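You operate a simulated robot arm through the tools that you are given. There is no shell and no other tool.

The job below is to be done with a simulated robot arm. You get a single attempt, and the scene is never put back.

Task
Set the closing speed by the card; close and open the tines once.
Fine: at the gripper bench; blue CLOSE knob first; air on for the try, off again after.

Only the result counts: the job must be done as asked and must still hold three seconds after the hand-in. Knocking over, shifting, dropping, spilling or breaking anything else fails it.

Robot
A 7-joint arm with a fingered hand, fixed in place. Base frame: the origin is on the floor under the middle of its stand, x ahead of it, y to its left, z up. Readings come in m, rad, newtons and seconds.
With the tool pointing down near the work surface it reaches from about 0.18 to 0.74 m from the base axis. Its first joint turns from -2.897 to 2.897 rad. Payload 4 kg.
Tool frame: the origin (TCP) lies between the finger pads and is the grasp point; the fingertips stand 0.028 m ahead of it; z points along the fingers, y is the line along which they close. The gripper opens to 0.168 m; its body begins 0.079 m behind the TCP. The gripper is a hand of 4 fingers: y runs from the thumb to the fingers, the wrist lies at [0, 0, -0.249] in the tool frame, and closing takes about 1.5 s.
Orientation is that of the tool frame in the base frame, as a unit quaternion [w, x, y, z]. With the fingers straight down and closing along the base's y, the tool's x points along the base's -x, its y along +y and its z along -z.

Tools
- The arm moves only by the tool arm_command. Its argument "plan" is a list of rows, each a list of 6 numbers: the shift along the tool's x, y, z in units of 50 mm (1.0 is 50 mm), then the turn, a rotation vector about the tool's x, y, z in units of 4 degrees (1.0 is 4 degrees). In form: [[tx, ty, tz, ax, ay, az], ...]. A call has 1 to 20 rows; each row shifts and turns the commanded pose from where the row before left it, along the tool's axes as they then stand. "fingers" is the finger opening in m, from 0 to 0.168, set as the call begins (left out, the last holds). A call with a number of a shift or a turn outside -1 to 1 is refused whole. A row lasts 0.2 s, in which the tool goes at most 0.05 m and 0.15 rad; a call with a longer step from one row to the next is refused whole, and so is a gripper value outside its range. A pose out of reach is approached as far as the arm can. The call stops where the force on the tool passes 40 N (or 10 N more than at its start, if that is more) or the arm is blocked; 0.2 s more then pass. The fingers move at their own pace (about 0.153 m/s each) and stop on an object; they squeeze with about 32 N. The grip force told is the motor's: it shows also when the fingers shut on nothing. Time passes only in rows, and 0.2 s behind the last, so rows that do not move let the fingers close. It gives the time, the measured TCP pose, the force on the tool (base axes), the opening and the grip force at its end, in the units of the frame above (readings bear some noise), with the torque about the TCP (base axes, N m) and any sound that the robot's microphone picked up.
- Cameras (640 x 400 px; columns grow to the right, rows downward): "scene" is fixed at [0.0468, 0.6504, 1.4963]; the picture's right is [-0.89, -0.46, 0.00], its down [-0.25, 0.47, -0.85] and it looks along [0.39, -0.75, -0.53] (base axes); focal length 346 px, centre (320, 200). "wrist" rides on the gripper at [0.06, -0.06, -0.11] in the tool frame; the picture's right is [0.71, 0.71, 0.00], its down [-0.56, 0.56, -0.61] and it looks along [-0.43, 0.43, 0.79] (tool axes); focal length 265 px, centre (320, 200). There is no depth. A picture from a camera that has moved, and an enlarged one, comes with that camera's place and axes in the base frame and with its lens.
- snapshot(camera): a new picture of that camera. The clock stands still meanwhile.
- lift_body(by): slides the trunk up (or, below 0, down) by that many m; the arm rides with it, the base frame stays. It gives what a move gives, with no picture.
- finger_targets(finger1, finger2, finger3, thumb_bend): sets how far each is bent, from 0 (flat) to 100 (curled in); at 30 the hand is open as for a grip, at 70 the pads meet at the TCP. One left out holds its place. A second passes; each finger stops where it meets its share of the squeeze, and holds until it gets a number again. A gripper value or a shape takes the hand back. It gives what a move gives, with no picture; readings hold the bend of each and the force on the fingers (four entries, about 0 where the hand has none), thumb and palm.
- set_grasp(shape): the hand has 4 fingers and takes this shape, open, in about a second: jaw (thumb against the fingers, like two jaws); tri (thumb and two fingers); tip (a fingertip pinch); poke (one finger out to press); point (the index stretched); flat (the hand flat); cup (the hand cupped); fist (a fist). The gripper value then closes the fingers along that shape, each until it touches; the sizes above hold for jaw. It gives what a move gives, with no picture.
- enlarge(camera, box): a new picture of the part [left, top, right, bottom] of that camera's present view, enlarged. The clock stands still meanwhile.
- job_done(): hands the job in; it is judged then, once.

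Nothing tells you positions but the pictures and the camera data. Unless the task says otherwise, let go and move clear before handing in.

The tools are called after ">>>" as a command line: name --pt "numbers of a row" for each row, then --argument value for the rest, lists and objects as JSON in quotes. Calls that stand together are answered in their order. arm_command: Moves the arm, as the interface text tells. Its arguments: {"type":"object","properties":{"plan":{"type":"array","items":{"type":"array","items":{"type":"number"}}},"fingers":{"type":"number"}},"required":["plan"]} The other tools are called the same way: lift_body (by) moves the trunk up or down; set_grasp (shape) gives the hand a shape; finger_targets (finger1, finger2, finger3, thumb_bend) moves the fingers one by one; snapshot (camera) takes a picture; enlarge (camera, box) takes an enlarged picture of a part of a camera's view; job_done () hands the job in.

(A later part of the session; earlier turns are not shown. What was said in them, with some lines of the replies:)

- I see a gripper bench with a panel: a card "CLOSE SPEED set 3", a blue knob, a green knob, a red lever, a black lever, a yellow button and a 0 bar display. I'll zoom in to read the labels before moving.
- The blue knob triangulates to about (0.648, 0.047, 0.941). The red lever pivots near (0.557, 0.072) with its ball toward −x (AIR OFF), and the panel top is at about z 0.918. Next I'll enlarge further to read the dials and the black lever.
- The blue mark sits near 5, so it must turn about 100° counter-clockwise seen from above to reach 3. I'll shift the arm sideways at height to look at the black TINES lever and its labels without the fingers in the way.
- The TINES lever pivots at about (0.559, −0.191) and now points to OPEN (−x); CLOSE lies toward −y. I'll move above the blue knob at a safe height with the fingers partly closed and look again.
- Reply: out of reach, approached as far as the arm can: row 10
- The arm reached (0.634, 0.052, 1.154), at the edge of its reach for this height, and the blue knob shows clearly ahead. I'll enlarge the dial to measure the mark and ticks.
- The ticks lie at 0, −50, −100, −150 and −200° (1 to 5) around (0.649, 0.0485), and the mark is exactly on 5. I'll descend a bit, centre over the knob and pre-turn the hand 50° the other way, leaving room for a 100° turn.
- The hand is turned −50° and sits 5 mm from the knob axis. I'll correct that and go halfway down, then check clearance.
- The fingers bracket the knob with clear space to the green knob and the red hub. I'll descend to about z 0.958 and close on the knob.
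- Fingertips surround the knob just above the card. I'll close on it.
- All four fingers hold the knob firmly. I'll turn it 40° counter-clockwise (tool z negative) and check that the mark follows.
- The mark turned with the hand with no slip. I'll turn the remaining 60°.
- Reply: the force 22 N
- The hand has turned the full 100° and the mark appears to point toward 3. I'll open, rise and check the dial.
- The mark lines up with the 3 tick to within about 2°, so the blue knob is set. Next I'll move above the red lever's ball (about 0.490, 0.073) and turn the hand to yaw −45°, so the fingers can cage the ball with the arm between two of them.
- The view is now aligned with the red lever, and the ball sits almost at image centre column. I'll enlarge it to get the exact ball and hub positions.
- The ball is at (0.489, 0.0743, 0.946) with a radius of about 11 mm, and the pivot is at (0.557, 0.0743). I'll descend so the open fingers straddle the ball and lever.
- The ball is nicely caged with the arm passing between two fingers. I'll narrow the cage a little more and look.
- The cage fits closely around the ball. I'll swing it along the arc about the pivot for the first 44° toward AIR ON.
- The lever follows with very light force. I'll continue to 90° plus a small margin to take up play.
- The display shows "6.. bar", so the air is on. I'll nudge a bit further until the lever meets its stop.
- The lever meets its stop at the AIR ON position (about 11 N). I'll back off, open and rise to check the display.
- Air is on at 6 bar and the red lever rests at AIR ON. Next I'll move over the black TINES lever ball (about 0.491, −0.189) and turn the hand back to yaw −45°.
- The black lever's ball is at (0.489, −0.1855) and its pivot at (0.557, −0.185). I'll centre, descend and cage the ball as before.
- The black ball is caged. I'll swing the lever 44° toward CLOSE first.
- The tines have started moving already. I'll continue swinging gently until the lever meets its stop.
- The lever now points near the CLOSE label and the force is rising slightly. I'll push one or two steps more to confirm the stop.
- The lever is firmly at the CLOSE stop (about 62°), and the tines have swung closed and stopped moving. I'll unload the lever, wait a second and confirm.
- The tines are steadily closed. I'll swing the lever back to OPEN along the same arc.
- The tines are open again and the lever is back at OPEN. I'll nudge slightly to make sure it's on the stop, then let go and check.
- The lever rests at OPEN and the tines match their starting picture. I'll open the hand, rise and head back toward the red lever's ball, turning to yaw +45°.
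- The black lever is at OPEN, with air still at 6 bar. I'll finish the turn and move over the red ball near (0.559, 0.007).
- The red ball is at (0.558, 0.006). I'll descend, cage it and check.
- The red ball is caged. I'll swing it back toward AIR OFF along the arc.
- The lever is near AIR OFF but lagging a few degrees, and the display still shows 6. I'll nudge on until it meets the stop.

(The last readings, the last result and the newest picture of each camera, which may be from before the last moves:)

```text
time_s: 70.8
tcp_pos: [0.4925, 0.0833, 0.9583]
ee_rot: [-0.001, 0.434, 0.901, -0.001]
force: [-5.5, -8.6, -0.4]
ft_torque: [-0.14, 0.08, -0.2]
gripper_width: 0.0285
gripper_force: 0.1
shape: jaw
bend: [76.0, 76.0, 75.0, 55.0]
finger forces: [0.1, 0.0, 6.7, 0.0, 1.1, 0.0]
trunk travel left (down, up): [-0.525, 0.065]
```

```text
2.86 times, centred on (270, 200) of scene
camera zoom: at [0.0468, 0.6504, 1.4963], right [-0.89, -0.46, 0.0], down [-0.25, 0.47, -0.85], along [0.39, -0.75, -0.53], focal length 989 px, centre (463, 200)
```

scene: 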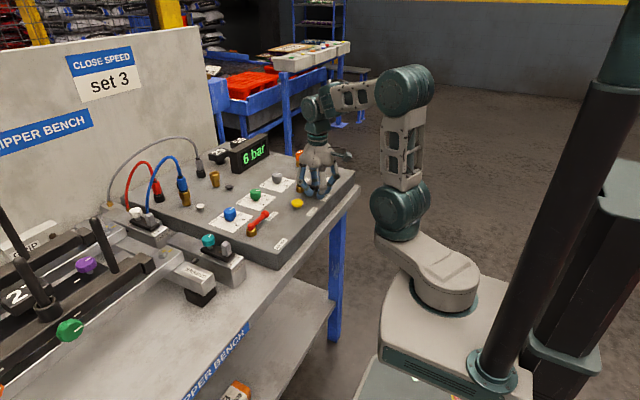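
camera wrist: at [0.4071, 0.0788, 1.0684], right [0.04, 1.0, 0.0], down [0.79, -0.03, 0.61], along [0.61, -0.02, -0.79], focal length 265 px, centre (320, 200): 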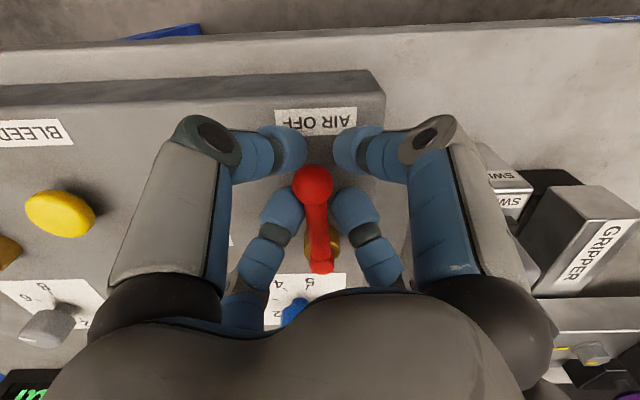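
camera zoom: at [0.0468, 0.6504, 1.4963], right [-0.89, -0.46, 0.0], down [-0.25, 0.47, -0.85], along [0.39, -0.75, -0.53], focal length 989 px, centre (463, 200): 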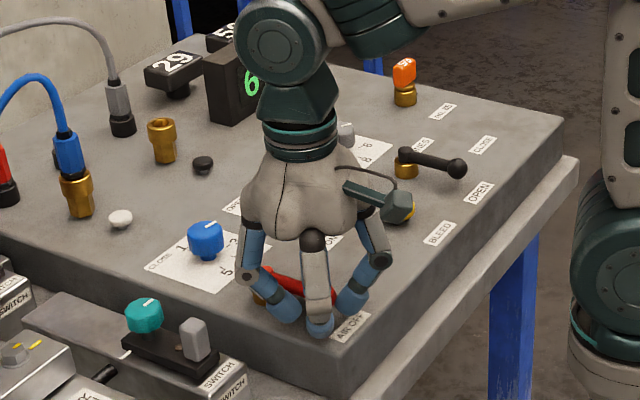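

The lever is at the AIR OFF stop (about 10 N). I'll unload, release, rise and read the display.

>>> arm_command --pt "-0.0694 -0.0647 0 0 0 -0.5" --pt "-0.05 -0.05 0 0 0 -0.5" --pt "0 0 0 0 0 0"

>>> arm_command --pt "0 0 0 0 0 0" --pt "0 0 0 0 0 0" --pt "0 0 0 0 0 0" --pt "0 0 -0.4 0 0 0" --pt "0 0 -0.7 0 0 0" --pt "0 0 -0.9 0 0 0" --fingers 0.08

>>> enlarge --camera "wrist" --box '[260, 65, 380, 215]'

>>> snapshot --camera "scene"

>>> enlarge --camera "scene" --box '[180, 130, 360, 270]'

```text
time_s: 71.6
tcp_pos: [0.4925, 0.0766, 0.9583]
ee_rot: [0.0, 0.4, 0.916, 0.0]
force: [-0.3, -0.5, -0.6]
ft_torque: [0.02, -0.02, 0.0]
gripper_width: 0.0279
gripper_force: 0.0
shape: jaw
bend: [76.0, 76.0, 76.0, 55.0]
finger forces: [0.0, 0.0, 0.0, 0.1, 0.0, 0.0]
trunk travel left (down, up): [-0.525, 0.065]
```

```text
time_s: 73.0
tcp_pos: [0.4925, 0.0758, 1.0594]
ee_rot: [0.0, 0.401, 0.916, 0.0]
force: [-0.1, 0.3, -0.7]
ft_torque: [-0.02, 0.02, 0.02]
gripper_width: 0.0799
gripper_force: 0.0
shape: jaw
bend: [36.0, 36.0, 36.0, 35.0]
finger forces: [0.0, 0.1, 0.0, 0.1, 0.1, 0.1]
trunk travel left (down, up): [-0.525, 0.065]
```

```text
2.67 times, centred on (320, 140) of wrist
camera zoom: at [0.407, 0.0785, 1.1688], right [0.04, 1.0, 0.0], down [0.79, -0.03, 0.61], along [0.61, -0.02, -0.79], focal length 708 px, centre (320, 360)
```

zoom: 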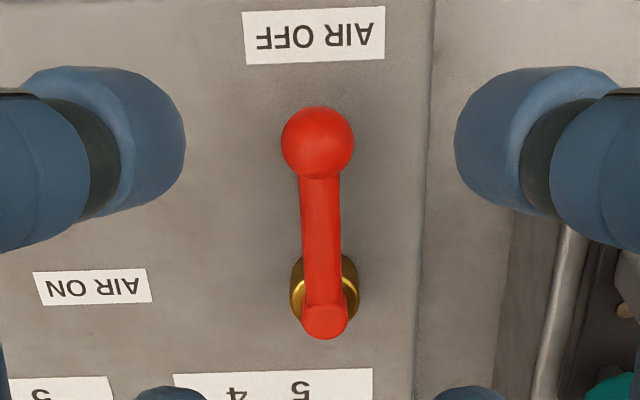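

```text
taken
```

scene: 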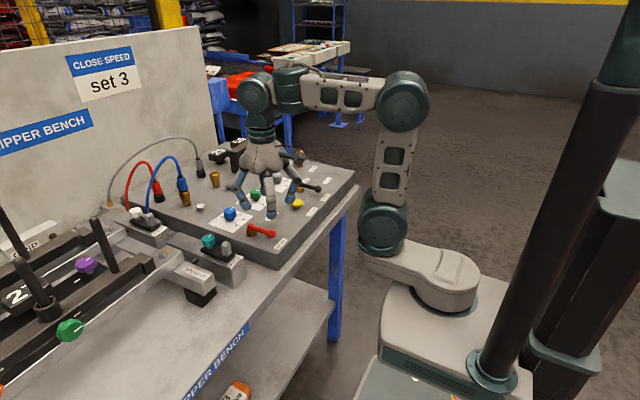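

```text
2.86 times, centred on (270, 200) of scene
camera zoom: at [0.0468, 0.6504, 1.4963], right [-0.89, -0.46, 0.0], down [-0.25, 0.47, -0.85], along [0.39, -0.75, -0.53], focal length 989 px, centre (463, 200)
```

zoom: 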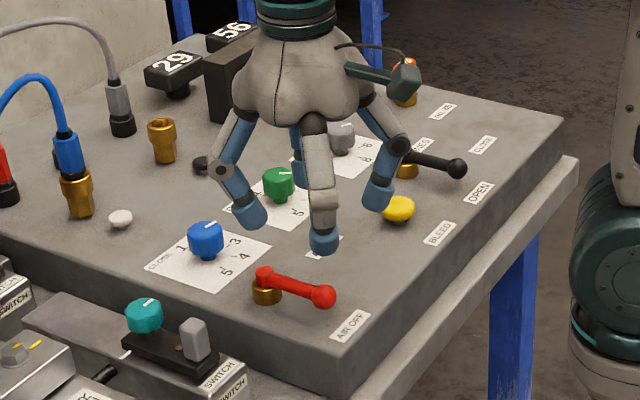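

The red lever is back at AIR OFF. I'll move the hand back and aside so the display is visible.

>>> arm_command --pt "0.5 -0.5 -0.5 0 0 0" --pt "0.5 -0.5 -0.5 0 0 0" --pt "0.5 -0.5 -0.5 0 0 0" --pt "0.5 -0.5 0 0 0 0" --pt "0 0 0 0 0 0"

>>> snapshot --camera "scene"

>>> enlarge --camera "scene" --box '[180, 130, 360, 270]'

```text
time_s: 74.2
tcp_pos: [0.3511, 0.083, 1.1325]
ee_rot: [0.0, 0.401, 0.916, 0.0]
force: [0.1, -0.3, 0.1]
ft_torque: [-0.02, 0.02, 0.01]
gripper_width: 0.0794
gripper_force: 0.1
shape: jaw
bend: [36.0, 36.0, 36.0, 35.0]
finger forces: [0.0, 0.1, 0.0, 0.0, 0.1, 0.0]
trunk travel left (down, up): [-0.525, 0.065]
```

```text
taken
```

scene: 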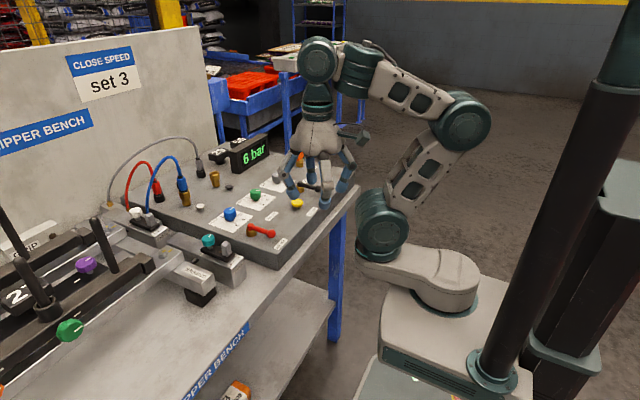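

```text
2.86 times, centred on (270, 200) of scene
camera zoom: at [0.0468, 0.6504, 1.4963], right [-0.89, -0.46, 0.0], down [-0.25, 0.47, -0.85], along [0.39, -0.75, -0.53], focal length 989 px, centre (463, 200)
```

zoom: 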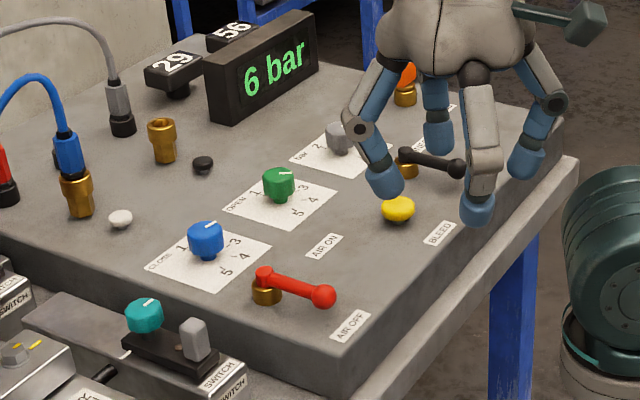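

The lever is fully at AIR OFF, but the display still reads 6 bar. I'll wait a few seconds to see whether the pressure drops on its own.

>>> arm_command --pt "0 0 0 0 0 0" --pt "0 0 0 0 0 0" --pt "0 0 0 0 0 0" --pt "0 0 0 0 0 0" --pt "0 0 0 0 0 0" --pt "0 0 0 0 0 0" --pt "0 0 0 0 0 0" --pt "0 0 0 0 0 0" --pt "0 0 0 0 0 0" --pt "0 0 0 0 0 0" --pt "0 0 0 0 0 0" --pt "0 0 0 0 0 0" --pt "0 0 0 0 0 0" --pt "0 0 0 0 0 0" --pt "0 0 0 0 0 0" --pt "0 0 0 0 0 0" --pt "0 0 0 0 0 0" --pt "0 0 0 0 0 0" --pt "0 0 0 0 0 0" --pt "0 0 0 0 0 0"

>>> enlarge --camera "scene" --box '[210, 130, 290, 180]'

>>> enlarge --camera "scene" --box '[215, 195, 315, 265]'

>>> snapshot --camera "wrist"

```text
time_s: 78.4
tcp_pos: [0.3523, 0.083, 1.1336]
ee_rot: [0.0, 0.4, 0.916, -0.001]
force: [0.5, 0.6, -0.6]
ft_torque: [-0.03, -0.01, 0.01]
gripper_width: 0.0797
gripper_force: 0.0
shape: jaw
bend: [36.0, 36.0, 36.0, 35.0]
finger forces: [0.1, 0.0, 0.1, 0.0, 0.0, 0.0]
trunk travel left (down, up): [-0.525, 0.065]
```

```text
8.00 times, centred on (250, 155) of scene
camera zoom: at [0.0468, 0.6504, 1.4963], right [-0.89, -0.46, 0.0], down [-0.25, 0.47, -0.85], along [0.39, -0.75, -0.53], focal length 2770 px, centre (880, 560)
```

zoom: 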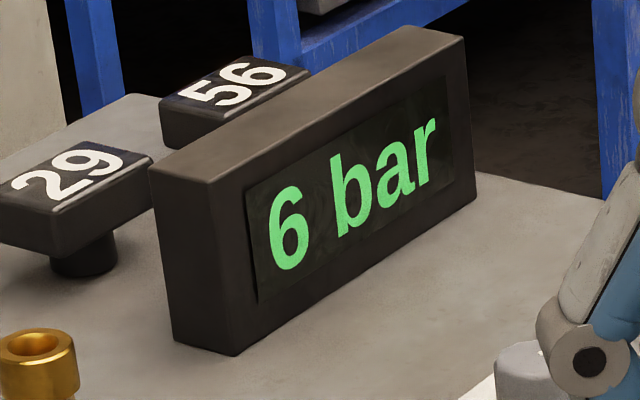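

```text
5.71 times, centred on (265, 230) of scene
camera zoom: at [0.0468, 0.6504, 1.4963], right [-0.89, -0.46, 0.0], down [-0.25, 0.47, -0.85], along [0.39, -0.75, -0.53], focal length 1979 px, centre (634, 29)
```

zoom: 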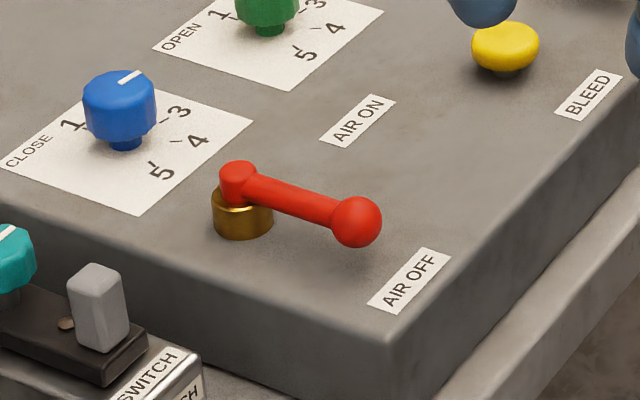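

```text
taken
camera wrist: at [0.2669, 0.0848, 1.2435], right [0.04, 1.0, 0.0], down [0.79, -0.03, 0.61], along [0.61, -0.02, -0.79], focal length 265 px, centre (320, 200)
```

wrist: 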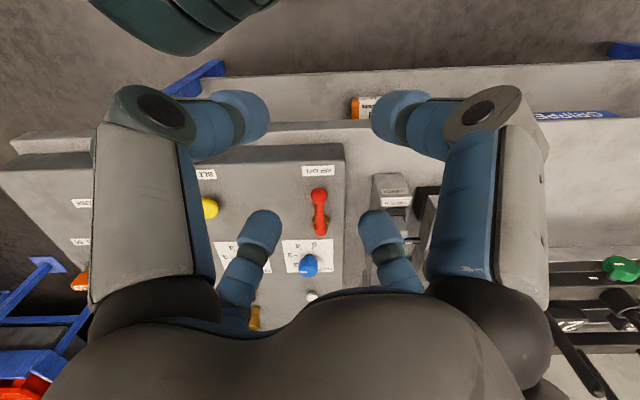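

The supply valve is off, but 6 bar is trapped in the line, where the bench started at 0 bar. To leave the air truly off I'll press the yellow BLEED button, at about (0.514, −0.098, 0.935), with closed fingertips.

>>> arm_command --pt "-0.809 -0.016 0.245 0 0 0" --pt "-0.809 -0.016 0.245 0 0 0" --pt "-0.809 -0.016 0.245 0 0 0" --pt "-0.809 -0.016 0.245 0 0 0" --pt "-0.809 -0.016 0.245 0 0 0" --pt "-0.809 -0.016 0.245 0 0 0" --pt "0 0 0 0 0 0" --pt "0 0 0 0 0 0" --pt "0 0 0 0 0 0" --fingers 0.0

>>> snapshot --camera "wrist"

>>> enlarge --camera "scene" --box '[220, 130, 360, 250]'

```text
time_s: 80.4
tcp_pos: [0.5132, -0.0987, 1.0609]
ee_rot: [0.0, 0.4, 0.916, 0.0]
force: [0.2, -0.1, -0.5]
ft_torque: [-0.02, -0.02, -0.03]
gripper_width: 0.0
gripper_force: 32.6
shape: jaw
bend: [70.0, 70.0, 70.0, 70.0]
finger forces: [0.0, 0.0, 0.0, 0.0, 0.0, 0.0]
trunk travel left (down, up): [-0.525, 0.065]
```

```text
taken
camera wrist: at [0.4276, -0.0958, 1.1708], right [0.04, 1.0, 0.0], down [0.79, -0.03, 0.61], along [0.61, -0.02, -0.79], focal length 265 px, centre (320, 200)
```

wrist: 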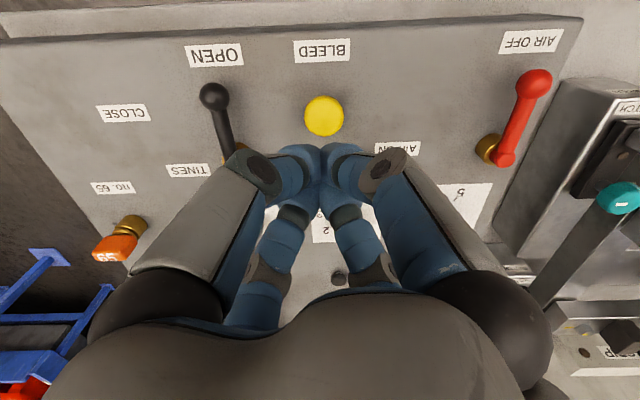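

```text
3.33 times, centred on (290, 190) of scene
camera zoom: at [0.0468, 0.6504, 1.4963], right [-0.89, -0.46, 0.0], down [-0.25, 0.47, -0.85], along [0.39, -0.75, -0.53], focal length 1154 px, centre (420, 233)
```

zoom: 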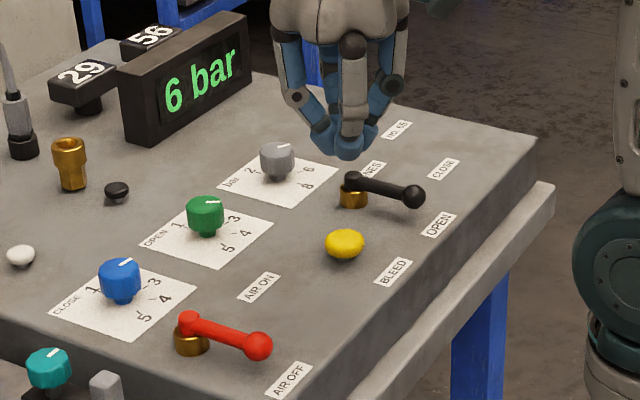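

The closed fingertips are 3 mm off the button axis. I'll correct that and descend to just above it.

>>> arm_command --pt "0.044 0.041 0.3 0 0 0" --pt "0 0 0.5 0 0 0" --pt "0 0 0.5 0 0 0" --pt "0 0 0.3 0 0 0" --pt "0 0 0 0 0 0"

>>> enlarge --camera "scene" --box '[260, 160, 340, 220]'

>>> enlarge --camera "wrist" --box '[220, 70, 420, 270]'

```text
time_s: 81.6
tcp_pos: [0.5131, -0.0966, 0.9811]
ee_rot: [0.0, 0.401, 0.916, 0.0]
force: [0.4, -0.2, -0.1]
ft_torque: [-0.01, 0.01, 0.02]
gripper_width: 0.0
gripper_force: 31.9
shape: jaw
bend: [70.0, 70.0, 70.0, 70.0]
finger forces: [0.0, 0.0, 0.1, 0.0, 0.0, 0.0]
trunk travel left (down, up): [-0.525, 0.065]
```

```text
6.67 times, centred on (300, 190) of scene
camera zoom: at [0.0468, 0.6504, 1.4963], right [-0.89, -0.46, 0.0], down [-0.25, 0.47, -0.85], along [0.39, -0.75, -0.53], focal length 2309 px, centre (453, 267)
```

zoom: 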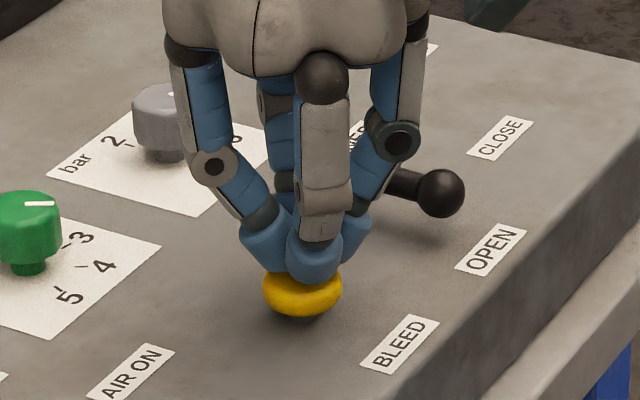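

```text
2.00 times, centred on (320, 170) of wrist
camera zoom: at [0.4274, -0.093, 1.0912], right [0.04, 1.0, 0.0], down [0.79, -0.03, 0.61], along [0.61, -0.02, -0.79], focal length 531 px, centre (320, 260)
```

zoom: 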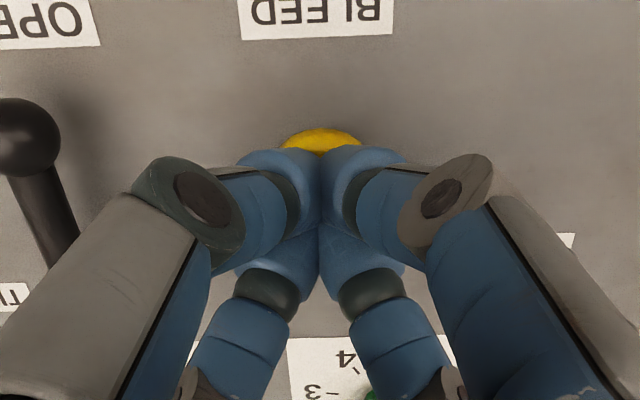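

The fingertips are right above the yellow button. I'll press down slowly in 2 mm steps.

>>> arm_command --pt "0 0 0.04 0 0 0" --pt "0 0 0.04 0 0 0" --pt "0 0 0.04 0 0 0" --pt "0 0 0.04 0 0 0" --pt "0 0 0.04 0 0 0" --pt "0 0 0.04 0 0 0"

>>> enlarge --camera "scene" --box '[210, 130, 350, 230]'

```text
time_s: 83.0
tcp_pos: [0.5125, -0.0973, 0.9677]
ee_rot: [0.0, 0.4, 0.916, 0.0]
force: [0.6, 0.9, 2.7]
ft_torque: [0.03, -0.04, -0.04]
gripper_width: 0.0
gripper_force: 32.0
shape: jaw
bend: [70.0, 70.0, 70.0, 70.0]
finger forces: [0.0, 0.0, 0.0, 0.0, 0.0, 0.0]
trunk travel left (down, up): [-0.525, 0.065]
```

```text
4.00 times, centred on (280, 180) of scene
camera zoom: at [0.0468, 0.6504, 1.4963], right [-0.89, -0.46, 0.0], down [-0.25, 0.47, -0.85], along [0.39, -0.75, -0.53], focal length 1385 px, centre (480, 280)
```

zoom: 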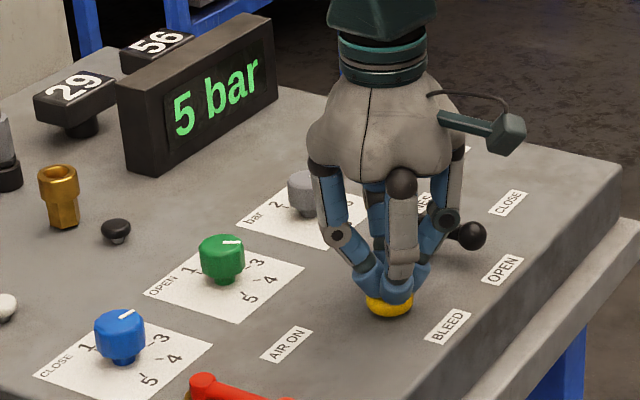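

The display has dropped to 5 bar and contact is light (2.7 N), so the bleed works. I'll press 2 mm more and hold.

>>> arm_command --pt "0 0 0.04 0 0 0" --pt "0 0 0 0 0 0" --pt "0 0 0 0 0 0" --pt "0 0 0 0 0 0" --pt "0 0 0 0 0 0" --pt "0 0 0 0 0 0" --pt "0 0 0 0 0 0" --pt "0 0 0 0 0 0" --pt "0 0 0 0 0 0" --pt "0 0 0 0 0 0"

>>> enlarge --camera "scene" --box '[210, 130, 350, 230]'

>>> enlarge --camera "scene" --box '[0, 180, 260, 350]'

```text
time_s: 85.2
tcp_pos: [0.5127, -0.0964, 0.966]
ee_rot: [0.0, 0.4, 0.917, 0.0]
force: [0.7, -0.1, 3.6]
ft_torque: [0.02, -0.06, 0.0]
gripper_width: 0.0
gripper_force: 31.8
shape: jaw
bend: [70.0, 70.0, 70.0, 70.0]
finger forces: [0.0, 0.0, 0.0, 0.0, 0.0, 0.1]
trunk travel left (down, up): [-0.525, 0.065]
```

```text
4.00 times, centred on (280, 180) of scene
camera zoom: at [0.0468, 0.6504, 1.4963], right [-0.89, -0.46, 0.0], down [-0.25, 0.47, -0.85], along [0.39, -0.75, -0.53], focal length 1385 px, centre (480, 280)
```

zoom: 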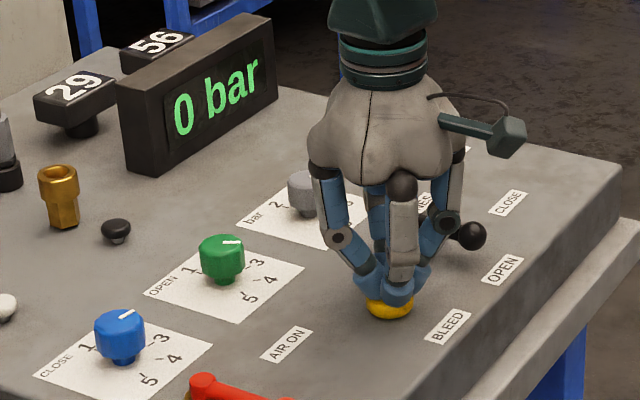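

```text
2.35 times, centred on (130, 265) of scene
camera zoom: at [0.0468, 0.6504, 1.4963], right [-0.89, -0.46, 0.0], down [-0.25, 0.47, -0.85], along [0.39, -0.75, -0.53], focal length 815 px, centre (767, 47)
```

zoom: 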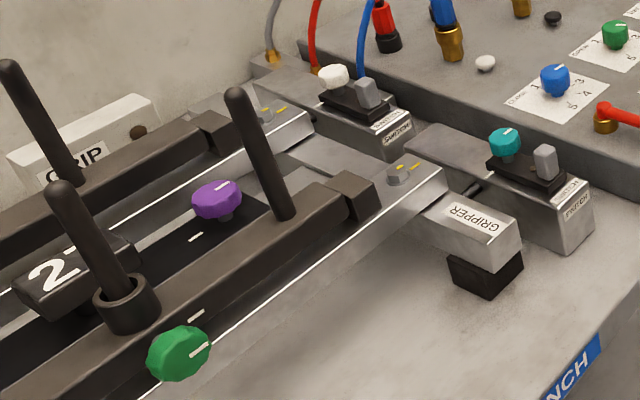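

The display reads 0 bar and the tines stay open. I'll rise off the button, move clear and do a final check.

>>> arm_command --pt "0 0 -0.3 0 0 0" --pt "0 0 -0.7 0 0 0" --pt "0 0 -1 0 0 0" --pt "0 0 -1 0 0 0" --pt "0.5 -0.5 0 0 0 0" --pt "0.5 -0.5 0 0 0 0" --pt "0.5 -0.5 0 0 0 0" --pt "0.5 -0.5 0 0 0 0" --pt "0 -1 0 0 0 0" --pt "0 -1 0 0 0 0" --pt "0 0 0 0 0 0"

>>> arm_command --pt "0 0 0 0 0 0" --pt "0 0 0 0 0 0" --pt "0 0 0 0 0 0" --pt "0 0 0 0 0 0" --fingers 0.1

>>> snapshot --camera "scene"

>>> enlarge --camera "scene" --box '[180, 130, 360, 270]'

>>> enlarge --camera "scene" --box '[205, 190, 265, 235]'

```text
time_s: 87.6
tcp_pos: [0.2959, -0.1594, 1.1154]
ee_rot: [0.0, 0.401, 0.916, -0.001]
force: [-0.3, 0.3, 0.5]
ft_torque: [0.03, 0.01, -0.01]
gripper_width: 0.0
gripper_force: 32.1
shape: jaw
bend: [70.0, 70.0, 70.0, 70.0]
finger forces: [0.1, 0.0, 0.0, 0.1, 0.1, 0.0]
trunk travel left (down, up): [-0.525, 0.065]
```

```text
time_s: 88.6
tcp_pos: [0.2969, -0.1598, 1.1156]
ee_rot: [0.001, 0.4, 0.917, 0.0]
force: [-0.3, 0.9, 0.2]
ft_torque: [0.0, 0.0, 0.0]
gripper_width: 0.0999
gripper_force: 0.1
shape: jaw
bend: [30.0, 30.0, 30.0, 30.0]
finger forces: [0.0, 0.0, 0.0, 0.0, 0.0, 0.1]
trunk travel left (down, up): [-0.525, 0.065]
```

```text
taken
```

scene: 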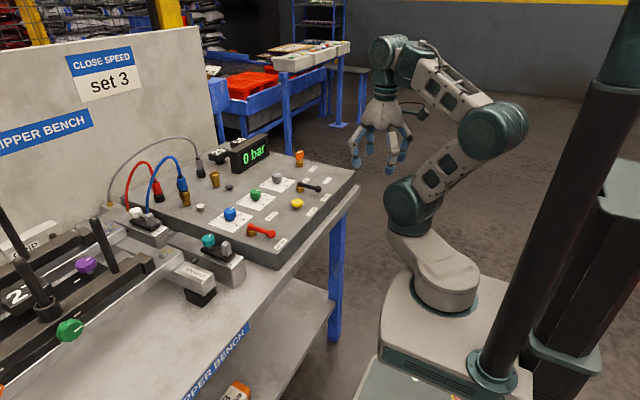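

```text
2.86 times, centred on (270, 200) of scene
camera zoom: at [0.0468, 0.6504, 1.4963], right [-0.89, -0.46, 0.0], down [-0.25, 0.47, -0.85], along [0.39, -0.75, -0.53], focal length 989 px, centre (463, 200)
```

zoom: 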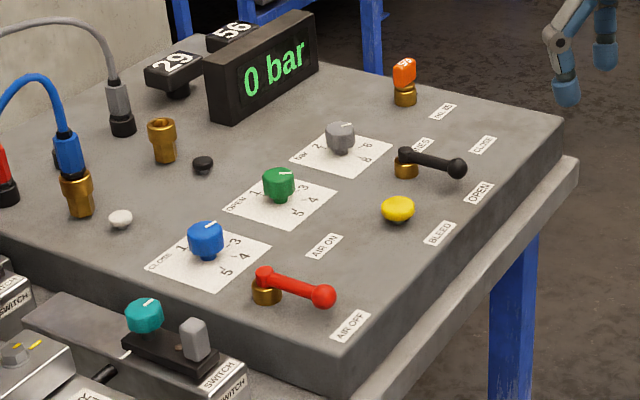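

```text
8.89 times, centred on (235, 212) of scene
camera zoom: at [0.0468, 0.6504, 1.4963], right [-0.89, -0.46, 0.0], down [-0.25, 0.47, -0.85], along [0.39, -0.75, -0.53], focal length 3078 px, centre (1076, 89)
```

zoom: 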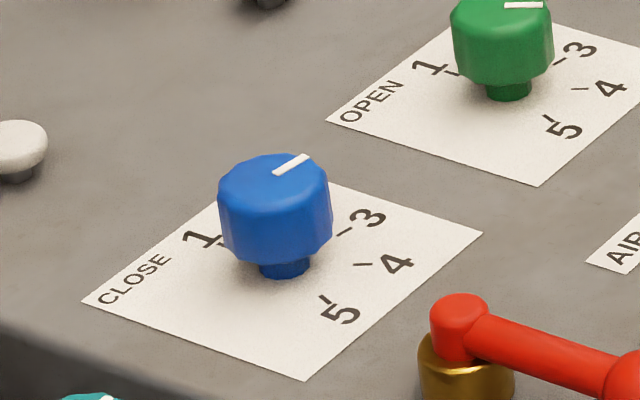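

The CLOSE knob points at 3, the TINES lever and the tines are open after one cycle, the air lever is at AIR OFF with 0 bar showing, and the arm is clear. I'm handing in.

>>> job_done

```text
The job is handed in.
```

The closing speed is set to 3 as the card says, and the tines were closed and opened once with the air on. I handed the job in; no pass or fail verdict has come back.

- **CLOSE knob:** I turned it first, from 5 to 3. The final pictures put its mark on the 3 tick to within about 2°.
- **Air:** I switched it on and the display showed 6 bar for the try. Afterwards I put the red lever back at AIR OFF.
- **Tines:** I moved the black TINES lever to CLOSE and waited until the tines had stopped. I then moved it back to OPEN, and they look the same as at the start.
- **Extra step:** The display stayed at 6 bar after the air lever was off. I pressed the yellow BLEED button until it read 0 bar, as it did before I began. You didn't ask for this, but I took "off again after" to mean no pressure left.

The arm is clear of the bench with the hand open, and nothing else on the bench appears to have moved.
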